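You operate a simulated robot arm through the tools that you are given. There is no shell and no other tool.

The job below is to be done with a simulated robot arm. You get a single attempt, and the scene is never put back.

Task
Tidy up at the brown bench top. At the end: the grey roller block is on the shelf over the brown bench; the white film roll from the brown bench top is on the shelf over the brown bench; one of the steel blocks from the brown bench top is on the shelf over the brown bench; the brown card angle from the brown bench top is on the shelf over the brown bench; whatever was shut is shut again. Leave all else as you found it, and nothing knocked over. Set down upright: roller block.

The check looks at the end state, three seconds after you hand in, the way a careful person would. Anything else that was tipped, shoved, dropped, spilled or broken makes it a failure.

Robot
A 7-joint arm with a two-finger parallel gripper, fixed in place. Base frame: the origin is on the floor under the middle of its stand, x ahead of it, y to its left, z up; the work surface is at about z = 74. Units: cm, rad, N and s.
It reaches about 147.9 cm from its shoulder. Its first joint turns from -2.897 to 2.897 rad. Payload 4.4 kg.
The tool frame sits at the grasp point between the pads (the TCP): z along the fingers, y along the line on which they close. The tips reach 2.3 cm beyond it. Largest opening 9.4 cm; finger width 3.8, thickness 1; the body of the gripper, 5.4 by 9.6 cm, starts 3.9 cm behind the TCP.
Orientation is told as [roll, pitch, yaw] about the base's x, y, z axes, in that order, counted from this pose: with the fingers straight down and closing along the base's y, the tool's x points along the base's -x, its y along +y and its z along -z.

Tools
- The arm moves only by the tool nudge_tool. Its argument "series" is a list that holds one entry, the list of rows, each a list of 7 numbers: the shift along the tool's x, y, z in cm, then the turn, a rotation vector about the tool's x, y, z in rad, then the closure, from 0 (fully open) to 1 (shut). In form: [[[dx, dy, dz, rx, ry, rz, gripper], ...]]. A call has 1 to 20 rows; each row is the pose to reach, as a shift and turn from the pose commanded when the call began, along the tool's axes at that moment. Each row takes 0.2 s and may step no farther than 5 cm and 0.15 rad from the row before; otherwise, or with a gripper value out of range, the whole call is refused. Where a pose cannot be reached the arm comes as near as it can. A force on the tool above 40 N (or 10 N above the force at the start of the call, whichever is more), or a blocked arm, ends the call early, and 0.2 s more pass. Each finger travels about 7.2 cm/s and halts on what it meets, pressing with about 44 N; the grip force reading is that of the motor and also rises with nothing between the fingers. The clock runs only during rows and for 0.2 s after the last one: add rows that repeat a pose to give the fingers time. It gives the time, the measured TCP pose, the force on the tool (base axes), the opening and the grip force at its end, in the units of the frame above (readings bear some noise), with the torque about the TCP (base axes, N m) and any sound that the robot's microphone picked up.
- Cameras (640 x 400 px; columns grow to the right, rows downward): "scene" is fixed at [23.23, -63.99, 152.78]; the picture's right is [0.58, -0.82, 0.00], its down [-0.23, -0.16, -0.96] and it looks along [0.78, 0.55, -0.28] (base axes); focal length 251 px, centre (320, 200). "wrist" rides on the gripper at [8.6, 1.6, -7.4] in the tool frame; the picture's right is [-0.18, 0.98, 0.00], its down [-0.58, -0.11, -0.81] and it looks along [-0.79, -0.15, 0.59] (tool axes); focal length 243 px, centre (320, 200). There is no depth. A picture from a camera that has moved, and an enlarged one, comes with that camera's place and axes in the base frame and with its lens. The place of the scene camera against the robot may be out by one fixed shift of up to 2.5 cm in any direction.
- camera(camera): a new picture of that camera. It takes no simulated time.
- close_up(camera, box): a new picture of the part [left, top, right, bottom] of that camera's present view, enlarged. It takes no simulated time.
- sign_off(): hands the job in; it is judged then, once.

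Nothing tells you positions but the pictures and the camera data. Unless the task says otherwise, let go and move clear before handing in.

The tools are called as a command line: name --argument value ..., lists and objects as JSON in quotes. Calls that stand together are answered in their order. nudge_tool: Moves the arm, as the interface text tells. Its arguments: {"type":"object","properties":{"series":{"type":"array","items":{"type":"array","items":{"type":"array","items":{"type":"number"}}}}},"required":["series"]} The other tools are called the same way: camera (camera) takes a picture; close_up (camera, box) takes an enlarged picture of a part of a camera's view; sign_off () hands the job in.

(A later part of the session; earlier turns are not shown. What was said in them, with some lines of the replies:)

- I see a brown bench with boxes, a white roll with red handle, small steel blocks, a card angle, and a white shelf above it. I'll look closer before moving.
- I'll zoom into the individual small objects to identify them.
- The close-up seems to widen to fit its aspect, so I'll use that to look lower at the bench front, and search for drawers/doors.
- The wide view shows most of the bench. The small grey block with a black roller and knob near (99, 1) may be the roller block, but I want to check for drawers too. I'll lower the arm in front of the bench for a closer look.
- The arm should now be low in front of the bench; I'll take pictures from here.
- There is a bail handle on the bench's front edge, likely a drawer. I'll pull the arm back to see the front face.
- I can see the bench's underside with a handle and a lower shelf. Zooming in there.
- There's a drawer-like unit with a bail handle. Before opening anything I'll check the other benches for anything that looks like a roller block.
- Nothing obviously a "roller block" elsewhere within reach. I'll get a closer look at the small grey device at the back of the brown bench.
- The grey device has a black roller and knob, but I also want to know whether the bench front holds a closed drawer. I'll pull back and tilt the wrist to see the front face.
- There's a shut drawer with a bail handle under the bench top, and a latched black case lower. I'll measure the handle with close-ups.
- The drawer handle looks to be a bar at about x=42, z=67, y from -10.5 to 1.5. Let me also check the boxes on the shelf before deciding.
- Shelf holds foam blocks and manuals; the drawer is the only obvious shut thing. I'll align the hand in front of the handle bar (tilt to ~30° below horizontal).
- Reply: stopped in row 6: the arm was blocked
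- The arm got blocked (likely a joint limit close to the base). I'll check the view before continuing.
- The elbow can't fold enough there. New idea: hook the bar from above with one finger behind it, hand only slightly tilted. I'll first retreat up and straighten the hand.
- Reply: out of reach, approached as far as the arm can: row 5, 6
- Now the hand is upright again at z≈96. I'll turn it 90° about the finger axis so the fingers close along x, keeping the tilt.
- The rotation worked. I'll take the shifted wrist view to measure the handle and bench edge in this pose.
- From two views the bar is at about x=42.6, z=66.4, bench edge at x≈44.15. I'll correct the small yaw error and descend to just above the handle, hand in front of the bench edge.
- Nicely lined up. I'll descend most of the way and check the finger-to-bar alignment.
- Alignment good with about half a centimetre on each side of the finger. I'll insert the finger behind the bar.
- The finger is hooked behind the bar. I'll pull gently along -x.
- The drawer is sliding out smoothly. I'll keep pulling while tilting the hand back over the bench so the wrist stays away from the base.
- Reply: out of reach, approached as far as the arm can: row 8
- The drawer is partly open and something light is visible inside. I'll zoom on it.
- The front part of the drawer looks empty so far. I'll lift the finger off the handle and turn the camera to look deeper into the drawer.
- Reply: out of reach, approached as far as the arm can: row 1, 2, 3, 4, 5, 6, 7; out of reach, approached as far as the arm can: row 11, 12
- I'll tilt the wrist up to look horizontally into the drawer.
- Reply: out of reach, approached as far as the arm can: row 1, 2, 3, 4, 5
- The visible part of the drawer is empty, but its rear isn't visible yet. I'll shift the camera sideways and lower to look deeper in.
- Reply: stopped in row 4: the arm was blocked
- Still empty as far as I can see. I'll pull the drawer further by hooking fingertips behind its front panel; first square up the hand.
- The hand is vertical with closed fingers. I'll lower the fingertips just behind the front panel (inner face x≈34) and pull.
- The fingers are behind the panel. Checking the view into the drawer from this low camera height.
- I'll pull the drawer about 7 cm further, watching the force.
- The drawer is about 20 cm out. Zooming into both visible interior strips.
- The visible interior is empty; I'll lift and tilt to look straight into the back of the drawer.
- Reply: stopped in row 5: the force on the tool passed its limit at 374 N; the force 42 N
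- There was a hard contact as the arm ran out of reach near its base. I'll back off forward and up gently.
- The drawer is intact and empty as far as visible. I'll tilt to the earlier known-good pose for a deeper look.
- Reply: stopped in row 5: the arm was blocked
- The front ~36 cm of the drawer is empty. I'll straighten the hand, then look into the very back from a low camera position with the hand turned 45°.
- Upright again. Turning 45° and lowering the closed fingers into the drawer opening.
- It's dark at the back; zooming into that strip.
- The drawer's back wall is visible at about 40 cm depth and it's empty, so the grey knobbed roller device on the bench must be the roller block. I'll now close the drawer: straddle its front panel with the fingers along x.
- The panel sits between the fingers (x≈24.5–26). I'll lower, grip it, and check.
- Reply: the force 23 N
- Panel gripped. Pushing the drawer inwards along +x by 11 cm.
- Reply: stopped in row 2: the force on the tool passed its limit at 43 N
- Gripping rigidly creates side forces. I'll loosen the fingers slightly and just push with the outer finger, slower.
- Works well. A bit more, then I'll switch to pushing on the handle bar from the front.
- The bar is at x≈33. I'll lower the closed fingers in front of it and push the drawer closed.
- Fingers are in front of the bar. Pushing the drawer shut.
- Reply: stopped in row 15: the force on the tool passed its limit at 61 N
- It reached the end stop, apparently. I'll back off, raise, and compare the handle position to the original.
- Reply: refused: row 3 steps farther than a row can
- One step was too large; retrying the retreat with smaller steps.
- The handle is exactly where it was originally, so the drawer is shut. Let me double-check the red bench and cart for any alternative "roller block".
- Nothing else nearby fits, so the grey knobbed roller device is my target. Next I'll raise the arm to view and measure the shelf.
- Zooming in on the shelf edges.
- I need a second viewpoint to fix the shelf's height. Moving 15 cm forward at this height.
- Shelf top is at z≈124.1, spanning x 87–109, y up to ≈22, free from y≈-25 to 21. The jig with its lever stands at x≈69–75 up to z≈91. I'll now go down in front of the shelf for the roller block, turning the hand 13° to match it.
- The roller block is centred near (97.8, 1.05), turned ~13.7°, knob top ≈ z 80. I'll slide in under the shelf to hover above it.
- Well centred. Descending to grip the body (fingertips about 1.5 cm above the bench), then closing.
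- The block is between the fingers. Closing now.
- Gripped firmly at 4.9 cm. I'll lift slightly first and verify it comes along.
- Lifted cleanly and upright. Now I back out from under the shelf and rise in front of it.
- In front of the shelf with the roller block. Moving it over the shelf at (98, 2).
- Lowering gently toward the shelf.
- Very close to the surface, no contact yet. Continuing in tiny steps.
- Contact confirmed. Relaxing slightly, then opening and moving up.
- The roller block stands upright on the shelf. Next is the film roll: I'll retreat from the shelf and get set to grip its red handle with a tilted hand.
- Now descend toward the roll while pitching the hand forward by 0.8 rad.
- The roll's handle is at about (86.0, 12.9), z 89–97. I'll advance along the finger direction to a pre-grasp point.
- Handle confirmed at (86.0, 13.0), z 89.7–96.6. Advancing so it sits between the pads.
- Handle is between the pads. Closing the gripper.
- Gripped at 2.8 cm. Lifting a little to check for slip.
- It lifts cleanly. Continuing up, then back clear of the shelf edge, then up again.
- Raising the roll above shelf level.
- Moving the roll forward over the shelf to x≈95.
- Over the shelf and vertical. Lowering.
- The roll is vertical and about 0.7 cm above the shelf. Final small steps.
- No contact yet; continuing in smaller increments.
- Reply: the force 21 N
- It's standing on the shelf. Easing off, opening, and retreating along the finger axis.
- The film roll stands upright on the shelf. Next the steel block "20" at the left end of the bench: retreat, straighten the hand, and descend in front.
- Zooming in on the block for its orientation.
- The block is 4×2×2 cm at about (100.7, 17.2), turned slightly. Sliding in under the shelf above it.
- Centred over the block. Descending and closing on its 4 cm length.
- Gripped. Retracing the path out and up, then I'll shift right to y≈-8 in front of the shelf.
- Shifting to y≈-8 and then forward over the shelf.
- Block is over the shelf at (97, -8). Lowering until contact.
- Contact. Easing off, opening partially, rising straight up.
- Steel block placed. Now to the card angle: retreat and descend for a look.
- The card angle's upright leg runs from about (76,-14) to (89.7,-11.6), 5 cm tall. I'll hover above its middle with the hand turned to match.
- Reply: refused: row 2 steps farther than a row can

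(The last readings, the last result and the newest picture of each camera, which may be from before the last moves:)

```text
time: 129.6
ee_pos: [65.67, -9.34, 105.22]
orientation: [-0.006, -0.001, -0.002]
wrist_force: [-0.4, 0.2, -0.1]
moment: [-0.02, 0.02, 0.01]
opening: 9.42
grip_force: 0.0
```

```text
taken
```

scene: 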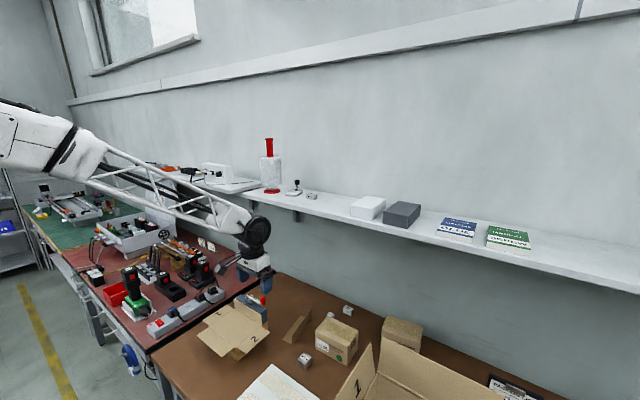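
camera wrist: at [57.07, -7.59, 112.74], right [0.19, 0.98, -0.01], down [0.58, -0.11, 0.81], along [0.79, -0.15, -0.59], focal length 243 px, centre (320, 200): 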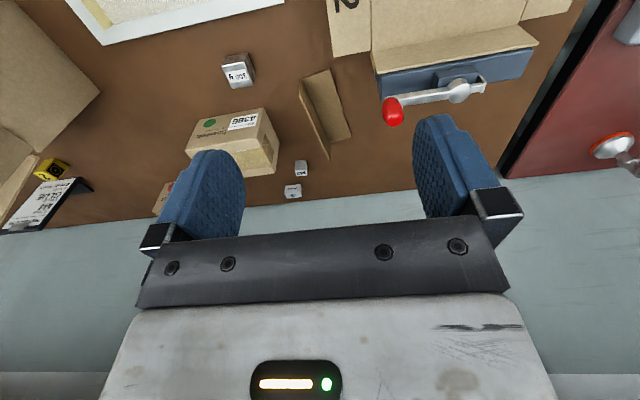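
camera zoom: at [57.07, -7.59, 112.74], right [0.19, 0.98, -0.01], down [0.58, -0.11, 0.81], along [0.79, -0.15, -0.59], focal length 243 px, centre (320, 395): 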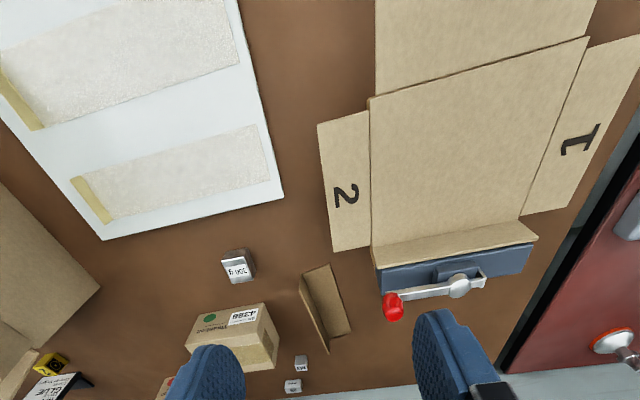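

Steps slightly too long; retrying with more rows.

nudge_tool --series '[[[-3.4, -0.7, 1.6, 0, 0, -0.03, 0], [-6.9, -1.4, 3.4, 0, 0, -0.07, 0.2], [-10.3, -2, 5.5, 0, 0, -0.1, 0.36], [-13.8, -2.7, 7.8, 0, 0, -0.14, 0.36], [-17.2, -3.4, 10.2, 0, 0, -0.17, 0.36], [-17.2, -3.4, 10.2, 0, 0, -0.17, 0.36]]]'

close_up --camera "wrist" --box '[0, 0, 640, 10]'

camera --camera "wrist"

```text
time: 131.0
ee_pos: [83.12, -12.69, 95.11]
orientation: [-0.006, -0.001, 0.17]
wrist_force: [0.0, -0.3, -0.2]
moment: [0.01, -0.01, -0.01]
opening: 6.02
grip_force: 0.1
```

```text
1.00 times, centred on (320, 5) of wrist (not enlarged: the box is as wide or as high as the picture)
camera zoom: at [74.4, -12.52, 102.63], right [0.02, 1.0, -0.01], down [0.59, -0.01, 0.81], along [0.81, -0.02, -0.59], focal length 243 px, centre (320, 395)
```

zoom: 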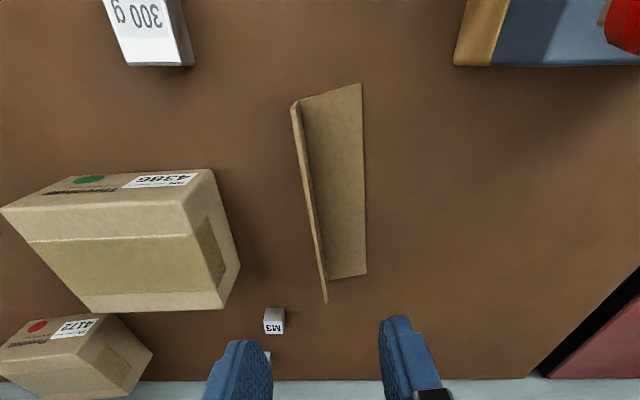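

```text
taken
camera wrist: at [74.4, -12.52, 102.63], right [0.02, 1.0, -0.01], down [0.59, -0.01, 0.81], along [0.81, -0.02, -0.59], focal length 243 px, centre (320, 200)
```

wrist: 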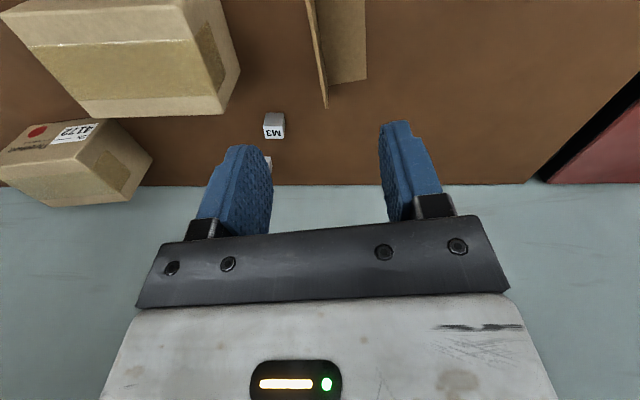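

Aligning 0.35 cm right and descending around the upright leg, then closing gently.

nudge_tool --series '[[[0, -0.36, 4.5, 0, 0, 0.01, 0.36], [0, -0.36, 9, 0, 0, 0.01, 0.36], [0, -0.36, 12.5, 0, 0, 0.01, 0.36], [0, -0.36, 15, 0, 0, 0.01, 0.36], [0, -0.36, 17.2, 0, 0, 0.01, 0.36], [0, -0.36, 17.2, 0, 0, 0.01, 0.36]]]'

camera --camera "wrist"

close_up --camera "scene" --box '[250, 270, 350, 350]'

```text
time: 132.4
ee_pos: [83.13, -13.22, 77.86]
orientation: [-0.006, 0.0, 0.159]
wrist_force: [-0.1, -0.6, -0.8]
moment: [-0.02, 0.02, 0.01]
opening: 6.01
grip_force: 0.1
```

```text
taken
camera wrist: at [74.37, -12.84, 85.36], right [0.03, 1.0, -0.01], down [0.59, -0.01, 0.81], along [0.81, -0.02, -0.59], focal length 243 px, centre (320, 200)
```

wrist: 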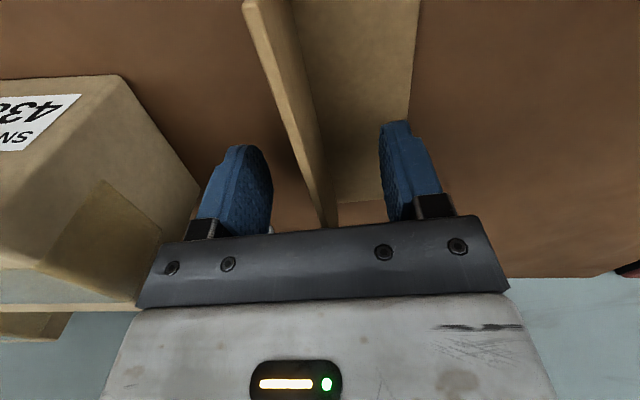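

```text
5.00 times, centred on (300, 310) of scene
camera zoom: at [23.23, -63.99, 152.78], right [0.58, -0.82, 0.0], down [-0.23, -0.16, -0.96], along [0.78, 0.55, -0.28], focal length 1254 px, centre (420, -350)
```

zoom: 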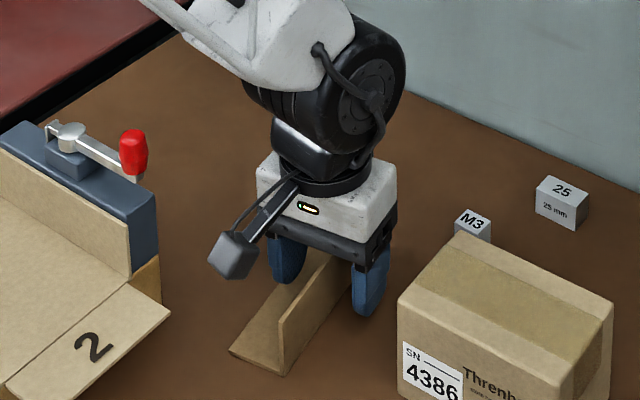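

The leg is between the fingers. Closing.

nudge_tool --series '[[[0, 0, 0, 0, 0, 0, 0.6], [0, 0, 0, 0, 0, 0, 0.8], [0, 0, 0, 0, 0, 0, 1], [0, 0, 0, 0, 0, 0, 1], [0, 0, 0, 0, 0, 0, 1]]]'

camera --camera "wrist"

close_up --camera "scene" --box '[250, 270, 350, 350]'

```text
time: 133.6
ee_pos: [83.24, -13.16, 77.85]
orientation: [-0.005, -0.001, 0.159]
wrist_force: [0.4, 0.7, 1.1]
moment: [0.12, 0.05, 0.01]
opening: 0.31
grip_force: 44.1
```

```text
taken
camera wrist: at [74.38, -12.84, 85.39], right [0.03, 1.0, -0.01], down [0.59, -0.01, 0.81], along [0.81, -0.02, -0.59], focal length 243 px, centre (320, 200)
```

wrist: 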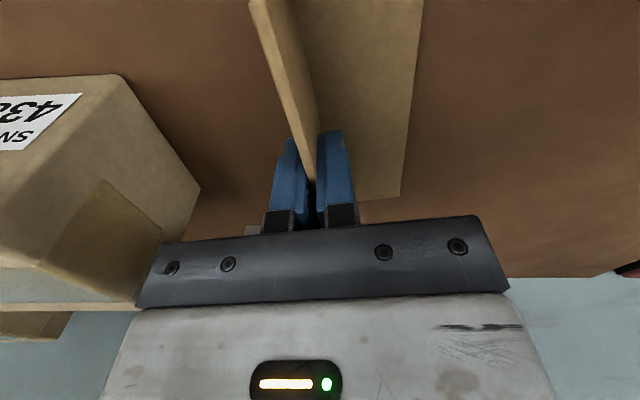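

```text
5.00 times, centred on (300, 310) of scene
camera zoom: at [23.23, -63.99, 152.78], right [0.58, -0.82, 0.0], down [-0.23, -0.16, -0.96], along [0.78, 0.55, -0.28], focal length 1254 px, centre (420, -350)
```

zoom: 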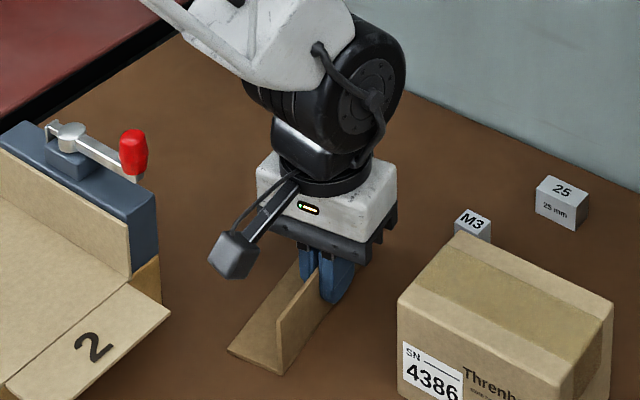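

Gripped the 3 mm card. Lifting and backing out, then rising in front of the shelf.

nudge_tool --series '[[[0, 0, -1, 0, 0, 0, 1], [0, 0, -4, 0, 0, 0, 1], [0, 0, -8.5, 0, 0, 0, 1], [0, 0, -13, 0, 0, 0, 1], [0, 0, -13, 0, 0, 0, 1]]]'

camera --camera "wrist"

close_up --camera "scene" --box '[250, 240, 350, 340]'

```text
time: 134.8
ee_pos: [83.26, -12.88, 91.07]
orientation: [-0.005, 0.004, 0.159]
wrist_force: [0.1, 0.0, -0.8]
moment: [0.0, 0.01, 0.0]
opening: 0.31
grip_force: 44.0
```

```text
taken
camera wrist: at [74.41, -12.68, 98.51], right [0.03, 1.0, -0.01], down [0.59, -0.01, 0.81], along [0.81, -0.02, -0.59], focal length 243 px, centre (320, 200)
```

wrist: 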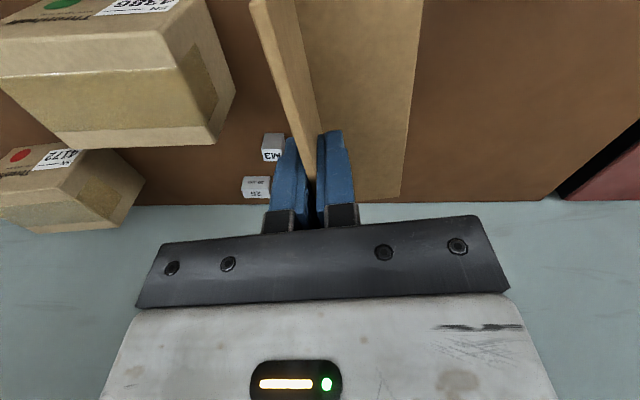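

```text
4.00 times, centred on (300, 290) of scene
camera zoom: at [23.23, -63.99, 152.78], right [0.58, -0.82, 0.0], down [-0.23, -0.16, -0.96], along [0.78, 0.55, -0.28], focal length 1003 px, centre (400, -160)
```

zoom: 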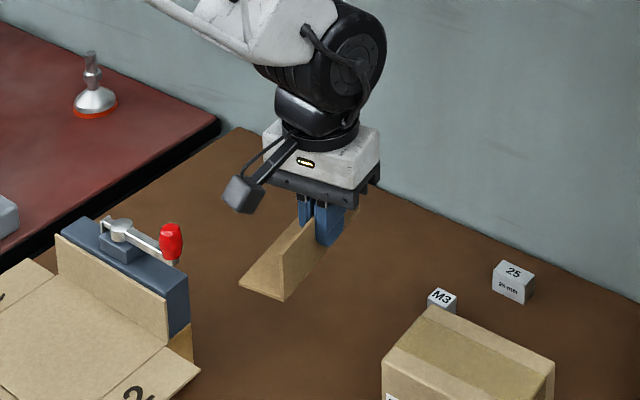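

Continuing out and up with the card.

nudge_tool --series '[[[2.96, 0.47, -3, 0, 0, 0, 1], [6.4, 1.03, -6, 0, 0, 0, 1], [9.87, 1.58, -9, 0, 0, 0, 1], [10.86, 1.74, -13.5, 0, 0, 0, 1], [10.86, 1.74, -18, 0, 0, 0, 1], [10.86, 1.74, -22.5, 0, 0, 0, 1], [10.86, 1.74, -27, 0, 0, 0, 1], [10.86, 1.74, -31.5, 0, 0, 0, 1], [10.86, 1.74, -36, 0, 0, 0, 1], [10.86, 1.74, -40.5, 0, 0, 0, 1], [10.86, 1.74, -44.5, 0, 0, 0, 1], [10.86, 1.74, -44.5, 0, 0, 0, 1]]]'

camera --camera "scene"

camera --camera "wrist"

```text
time: 137.4
ee_pos: [72.23, -12.96, 135.45]
orientation: [-0.006, 0.001, 0.159]
wrist_force: [-0.8, -0.3, -0.1]
moment: [-0.01, 0.02, 0.03]
opening: 0.29
grip_force: 44.1
```

```text
taken
```

scene: 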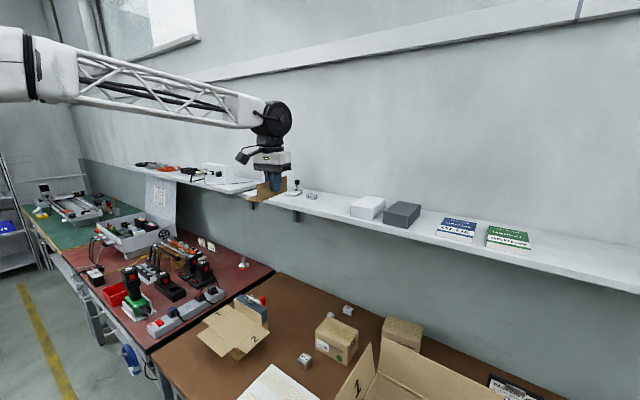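

```text
taken
camera wrist: at [63.49, -12.68, 142.95], right [0.03, 1.0, -0.01], down [0.59, -0.01, 0.81], along [0.81, -0.02, -0.59], focal length 243 px, centre (320, 200)
```

wrist: 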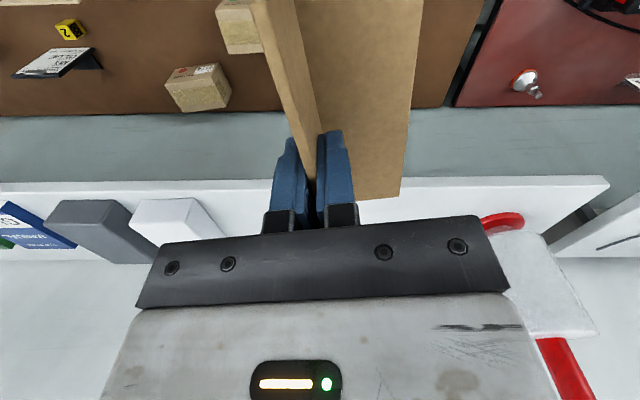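

Shifting to y≈-19, squaring the yaw, and moving over the shelf.

nudge_tool --series '[[[0.5, -3.1, 0, 0, 0, 0.08, 1], [0.98, -6.1, 0, 0, 0, 0.159, 1], [-3.56, -6.85, 0, 0, 0, 0.159, 1], [-8.1, -7.58, 0, 0, 0, 0.159, 1], [-12.65, -8.3, 0, 0, 0, 0.159, 1], [-17.2, -9.03, 0, 0, 0, 0.159, 1], [-20.7, -9.6, 0, 0, 0, 0.159, 1], [-24, -10.1, 0, 0, 0, 0.159, 1], [-24, -10.1, 3, 0, 0, 0.159, 1], [-24, -10.1, 3, 0, 0, 0.159, 1]]]'

camera --camera "wrist"

close_up --camera "scene" --box '[270, 130, 400, 230]'

```text
time: 139.6
ee_pos: [97.39, -18.99, 132.3]
orientation: [-0.005, 0.0, 0.0]
wrist_force: [-0.5, 0.1, 0.0]
moment: [-0.02, -0.01, 0.03]
opening: 0.3
grip_force: 44.4
```

```text
taken
camera wrist: at [88.81, -17.2, 139.89], right [0.18, 0.98, -0.01], down [0.58, -0.1, 0.81], along [0.79, -0.15, -0.59], focal length 243 px, centre (320, 200)
```

wrist: 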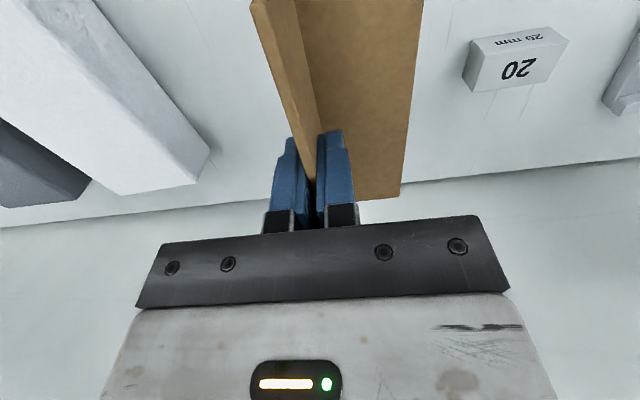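

```text
4.00 times, centred on (335, 180) of scene
camera zoom: at [23.23, -63.99, 152.78], right [0.58, -0.82, 0.0], down [-0.23, -0.16, -0.96], along [0.78, 0.55, -0.28], focal length 1003 px, centre (260, 280)
```

zoom: 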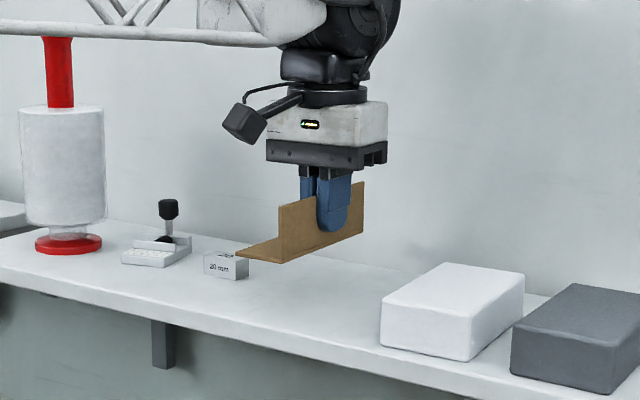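

Card over the shelf between the steel block and the foam. Lowering.

nudge_tool --series '[[[0, 0, 1.5, 0, 0, 0, 1], [0, 0, 3, 0, 0, 0, 1], [0, 0, 3.8, 0, 0, 0, 1], [0, 0, 4.2, 0, 0, 0, 1], [0, 0, 4.4, 0, 0, 0, 1], [0, 0, 4.4, 0, 0, 0, 1]]]'

close_up --camera "scene" --box '[305, 165, 365, 210]'

```text
time: 141.0
ee_pos: [97.45, -19.03, 127.94]
orientation: [-0.007, 0.0, 0.001]
wrist_force: [-0.4, 0.2, -0.7]
moment: [0.01, -0.01, 0.0]
opening: 0.29
grip_force: 44.0
```

```text
8.89 times, centred on (335, 188) of scene
camera zoom: at [23.23, -63.99, 152.78], right [0.58, -0.82, 0.0], down [-0.23, -0.16, -0.96], along [0.78, 0.55, -0.28], focal length 2230 px, centre (187, 311)
```

zoom: 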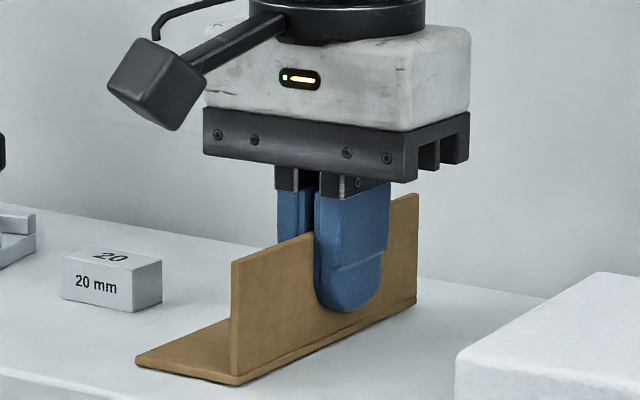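

nudge_tool --series '[[[0, 0, 0.1, 0, 0, 0, 1], [0, 0, 0.2, 0, 0, 0, 1], [0, 0, 0.2, 0, 0, 0, 1]]]'

```text
time: 141.8
ee_pos: [97.34, -19.01, 127.74]
orientation: [-0.004, -0.001, -0.001]
wrist_force: [0.1, -1.2, 7.4]
moment: [0.25, 0.37, 0.01]
opening: 0.29
grip_force: 43.9
```

Card touches the shelf. Releasing gently and rising.

nudge_tool --series '[[[0, 0, 0, 0, 0, 0, 0.9], [0, 0, 0, 0, 0, 0, 0.75], [0, 0, 0, 0, 0, 0, 0.7], [0, 0, -1, 0, 0, 0, 0.7], [0, 0, -4, 0, 0, 0, 0.7], [0, 0, -8, 0, 0, 0, 0.7], [0, 0, -12, 0, 0, 0, 0.5], [0, 0, -12, 0, 0, 0, 0.3]]]'

camera --camera "wrist"

close_up --camera "scene" --box '[240, 130, 420, 230]'

```text
time: 143.6
ee_pos: [97.15, -18.88, 139.84]
orientation: [-0.006, 0.0, -0.001]
wrist_force: [-0.5, 0.0, 0.1]
moment: [-0.03, 0.03, 0.0]
opening: 6.59
grip_force: 0.0
```

```text
taken
camera wrist: at [88.57, -17.36, 147.3], right [0.18, 0.98, -0.01], down [0.58, -0.1, 0.81], along [0.79, -0.15, -0.59], focal length 243 px, centre (320, 200)
```

wrist: 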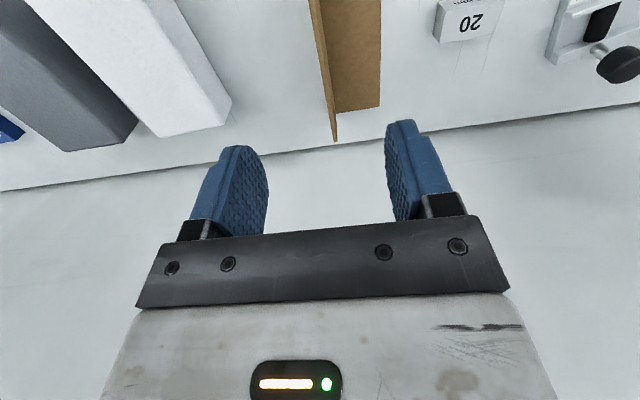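

```text
3.56 times, centred on (330, 180) of scene
camera zoom: at [23.23, -63.99, 152.78], right [0.58, -0.82, 0.0], down [-0.23, -0.16, -0.96], along [0.78, 0.55, -0.28], focal length 892 px, centre (284, 271)
```

zoom: 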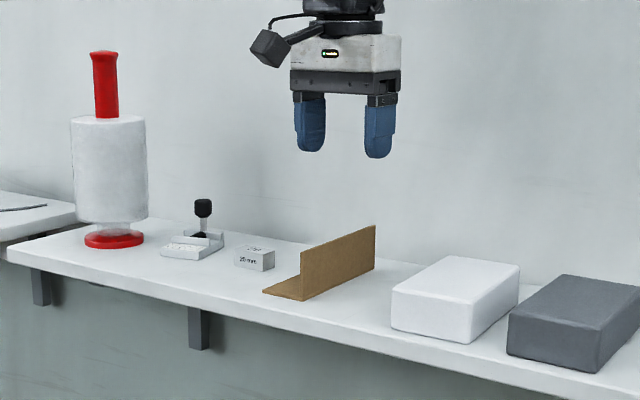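

All four items are on the shelf. Let me take a careful closer look at the grey device to make sure it's a roller block.

close_up --camera "scene" --box '[280, 174, 312, 202]'

close_up --camera "wrist" --box '[540, 0, 640, 90]'

camera --camera "scene"

close_up --camera "scene" --box '[0, 390, 640, 400]'

```text
14.29 times, centred on (296, 188) of scene
camera zoom: at [23.23, -63.99, 152.78], right [0.58, -0.82, 0.0], down [-0.23, -0.16, -0.96], along [0.78, 0.55, -0.28], focal length 3583 px, centre (663, 371)
```

zoom: 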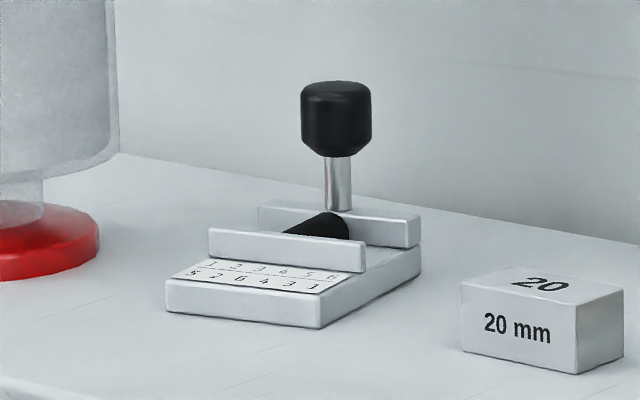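

```text
4.44 times, centred on (590, 45) of wrist
camera zoom: at [88.57, -17.36, 147.3], right [0.18, 0.98, -0.01], down [0.58, -0.1, 0.81], along [0.79, -0.15, -0.59], focal length 1078 px, centre (-880, 889)
```

zoom: 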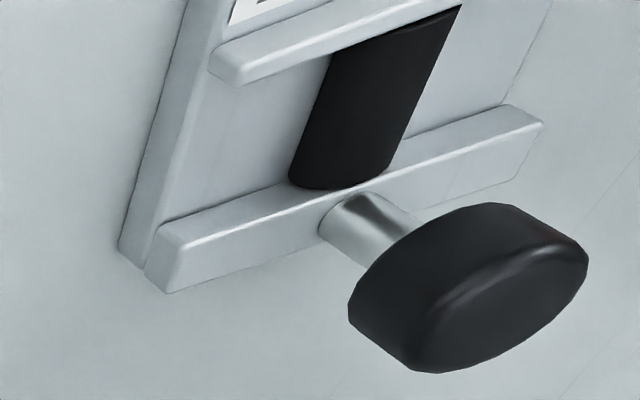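

```text
taken
```

scene: 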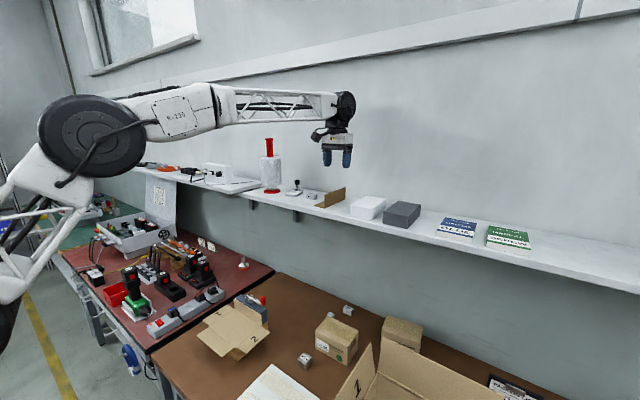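

```text
1.00 times, centred on (320, 395) of scene (not enlarged: the box is as wide or as high as the picture)
camera zoom: at [23.23, -63.99, 152.78], right [0.58, -0.82, 0.0], down [-0.23, -0.16, -0.96], along [0.78, 0.55, -0.28], focal length 251 px, centre (320, 5)
```

zoom: 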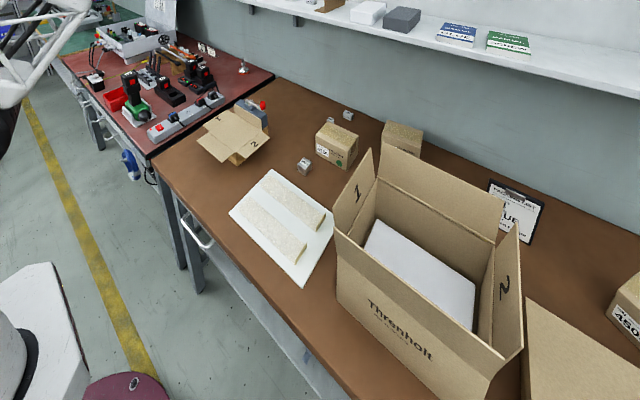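

The device is clearly a block with a black roller between two cheeks. Before handing in I'll compare the surroundings with the initial views to ensure nothing else was disturbed.

close_up --camera "scene" --box '[60, 220, 260, 345]'

close_up --camera "scene" --box '[160, 240, 640, 400]'

close_up --camera "scene" --box '[140, 390, 260, 400]'

close_up --camera "scene" --box '[200, 150, 640, 290]'

```text
3.20 times, centred on (160, 282) of scene
camera zoom: at [23.23, -63.99, 152.78], right [0.58, -0.82, 0.0], down [-0.23, -0.16, -0.96], along [0.78, 0.55, -0.28], focal length 803 px, centre (832, -64)
```

zoom: 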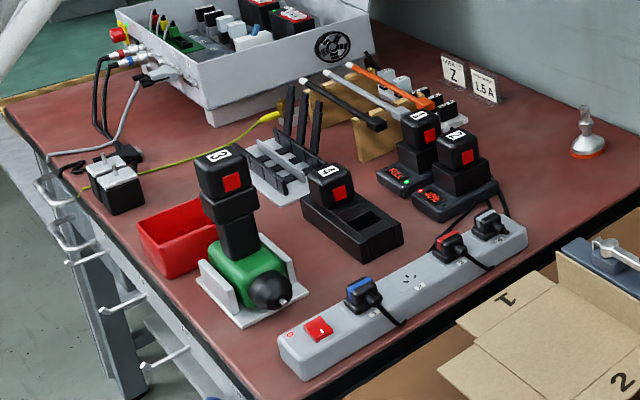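

```text
1.33 times, centred on (400, 320) of scene
camera zoom: at [23.23, -63.99, 152.78], right [0.58, -0.82, 0.0], down [-0.23, -0.16, -0.96], along [0.78, 0.55, -0.28], focal length 334 px, centre (213, 40)
```

zoom: 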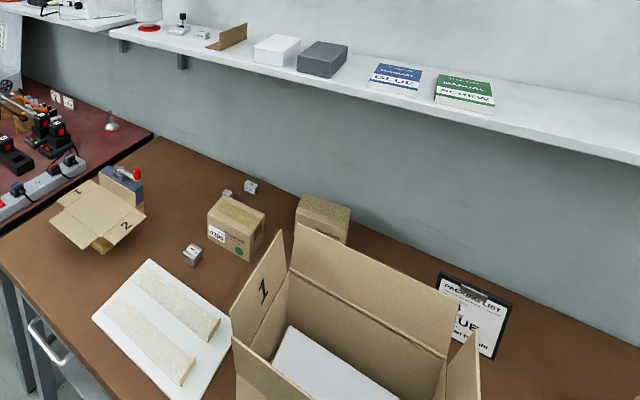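

```text
5.33 times, centred on (200, 395) of scene
camera zoom: at [23.23, -63.99, 152.78], right [0.58, -0.82, 0.0], down [-0.23, -0.16, -0.96], along [0.78, 0.55, -0.28], focal length 1338 px, centre (960, -840)
```

zoom: 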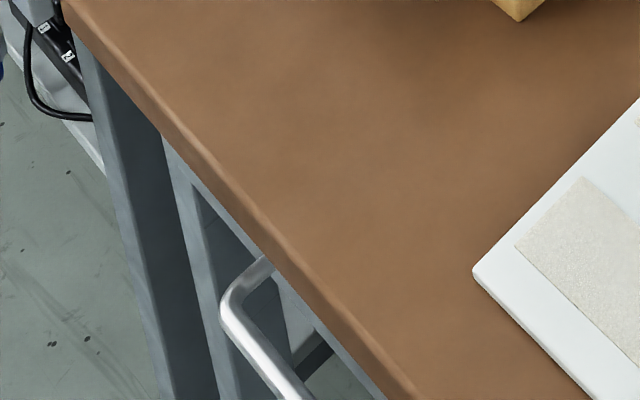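

```text
1.45 times, centred on (420, 220) of scene
camera zoom: at [23.23, -63.99, 152.78], right [0.58, -0.82, 0.0], down [-0.23, -0.16, -0.96], along [0.78, 0.55, -0.28], focal length 365 px, centre (174, 171)
```

zoom: 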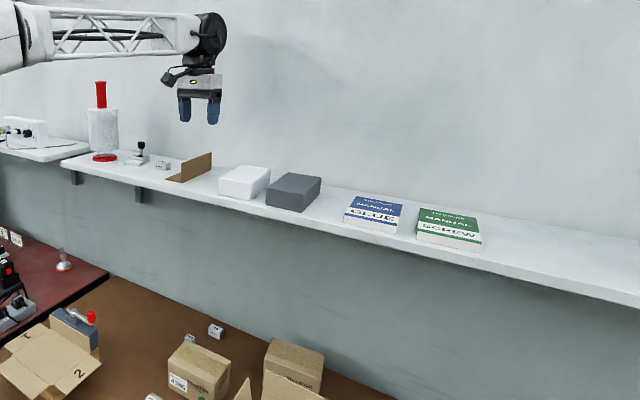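

Everything matches the original state apart from the four moved items, and the drawer is shut. I'll retreat the arm clear of the shelf.

nudge_tool --series '[[[0, 0, -4, 0, 0, 0, 0], [2, 0, -8, 0, 0, 0, 0], [6.5, 0, -9, 0, 0, 0, 0], [11, 0, -10, 0, 0, 0, 0], [15.5, 0, -11, 0, 0, 0, 0], [20, 0, -12, 0, 0, 0, 0], [24.5, 0, -13, 0, 0, 0, 0], [29, -0.5, -13.5, 0, 0, 0, 0], [34, -1, -13.8, 0, 0, 0, 0], [34, -1, -13.8, 0, 0, 0, 0]]]'

camera --camera "scene"

close_up --camera "wrist" --box '[0, 0, 640, 10]'

close_up --camera "scene" --box '[240, 130, 420, 230]'

```text
refused: row 9 steps farther than a row can; nothing moved
```

```text
taken
```

scene: 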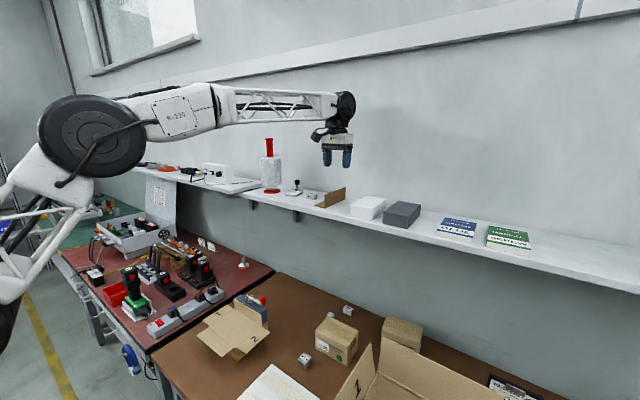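

```text
1.00 times, centred on (320, 5) of wrist (not enlarged: the box is as wide or as high as the picture)
camera zoom: at [88.57, -17.36, 147.3], right [0.18, 0.98, -0.01], down [0.58, -0.1, 0.81], along [0.79, -0.15, -0.59], focal length 243 px, centre (320, 395)
```

zoom: 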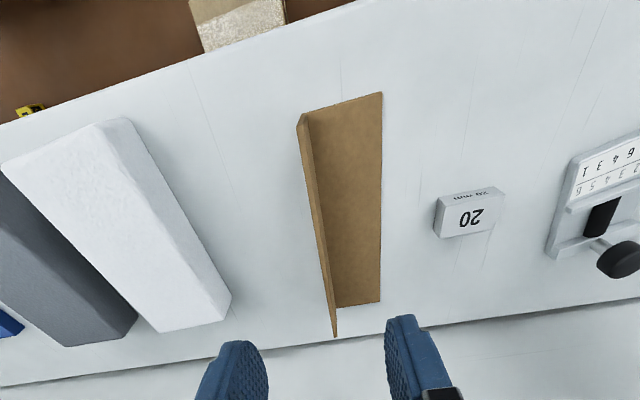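

```text
3.56 times, centred on (330, 180) of scene
camera zoom: at [23.23, -63.99, 152.78], right [0.58, -0.82, 0.0], down [-0.23, -0.16, -0.96], along [0.78, 0.55, -0.28], focal length 892 px, centre (284, 271)
```

zoom: 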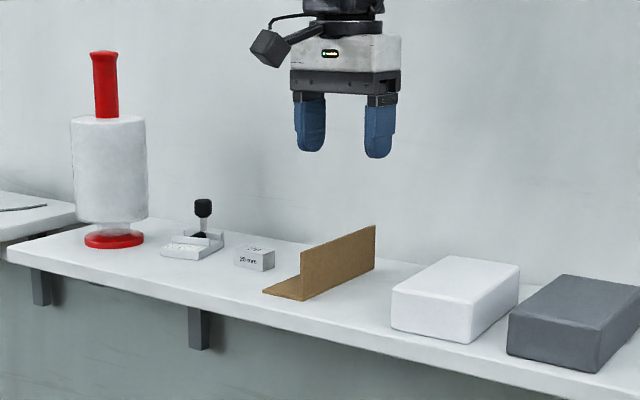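

One step was just too long; repeating the retreat with shorter steps.

nudge_tool --series '[[[0, 0, -4, 0, 0, 0, 0], [2, 0, -8, 0, 0, 0, 0], [6, 0, -9, 0, 0, 0, 0], [10.4, 0, -10, 0, 0, 0, 0], [14.8, 0, -11, 0, 0, 0, 0], [19.2, 0, -12, 0, 0, 0, 0], [23.6, 0, -13, 0, 0, 0, 0], [28, -0.5, -13.5, 0, 0, 0, 0], [32.4, -1, -13.8, 0, 0, 0, 0], [34, -1, -13.8, 0, 0, 0, 0], [34, -1, -13.8, 0, 0, 0, 0]]]'

camera --camera "scene"

close_up --camera "wrist" --box '[0, 0, 640, 10]'

close_up --camera "scene" --box '[240, 130, 420, 230]'

```text
time: 146.0
ee_pos: [63.42, -19.7, 153.6]
orientation: [-0.006, 0.0, 0.0]
wrist_force: [0.4, -0.4, -0.6]
moment: [-0.01, -0.01, -0.01]
opening: 9.38
grip_force: 0.1
```

```text
taken
```

scene: 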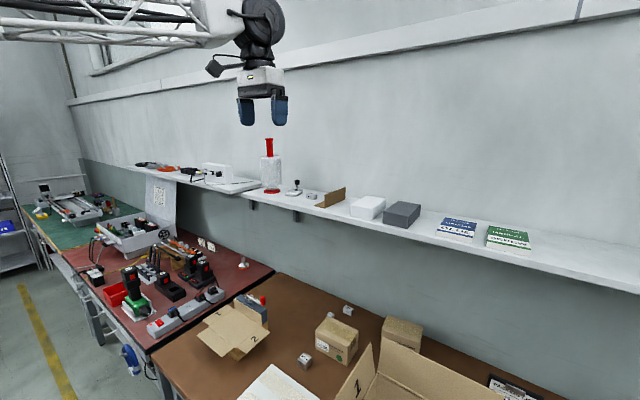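

```text
1.00 times, centred on (320, 5) of wrist (not enlarged: the box is as wide or as high as the picture)
camera zoom: at [54.79, -18.12, 161.25], right [0.18, 0.98, -0.01], down [0.58, -0.1, 0.81], along [0.79, -0.15, -0.59], focal length 243 px, centre (320, 395)
```

zoom: 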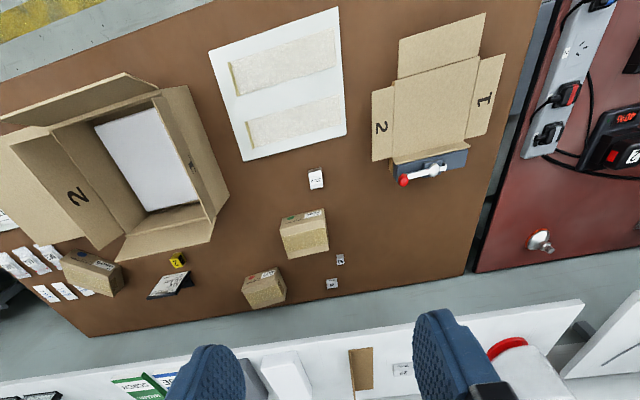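

```text
3.56 times, centred on (330, 180) of scene
camera zoom: at [23.23, -63.99, 152.78], right [0.58, -0.82, 0.0], down [-0.23, -0.16, -0.96], along [0.78, 0.55, -0.28], focal length 892 px, centre (284, 271)
```

zoom: 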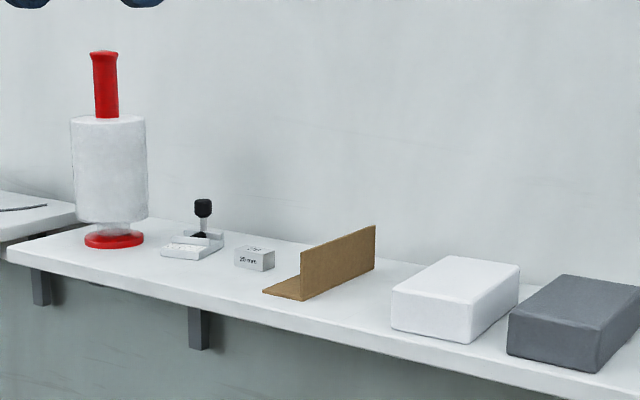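

The arm is clear. All four items stand on the shelf over the brown bench: film roll, roller block (upright), one steel block and card angle. The drawer is shut and everything else looks unchanged, so I'm handing in.

sign_off

```text
The job is handed in.
```

The job is handed in. The roller block, the film roll, one steel block and the card angle are on the shelf over the brown bench, and the drawer I opened is shut again.

- **Roller block:** I took this to be the small grey block with a black roller and a knobbed post on the brown bench. Nothing was labelled with that name, so this is my reading of the pictures. It stands upright on the shelf.
- **Drawer:** I opened the bench drawer in case the roller block was inside. It looked empty, though the back was dark. The handle is back where it was in the first pictures.
- **Black case:** I did not open the latched black case on the lower shelf, so I can't rule out something inside it.
- **Steel block:** I moved the one marked "20". The "25" and "M3" blocks stayed on the bench.
- **Hard contact:** while I was looking into the drawer the gripper hit something, probably the drawer front, and the force spiked to 374 N. I saw no damage, and the drawer slid normally afterwards.

Compared with the first pictures, the benches and the rest of the shelf looked unchanged. The arm was clear and the gripper open when I handed in.
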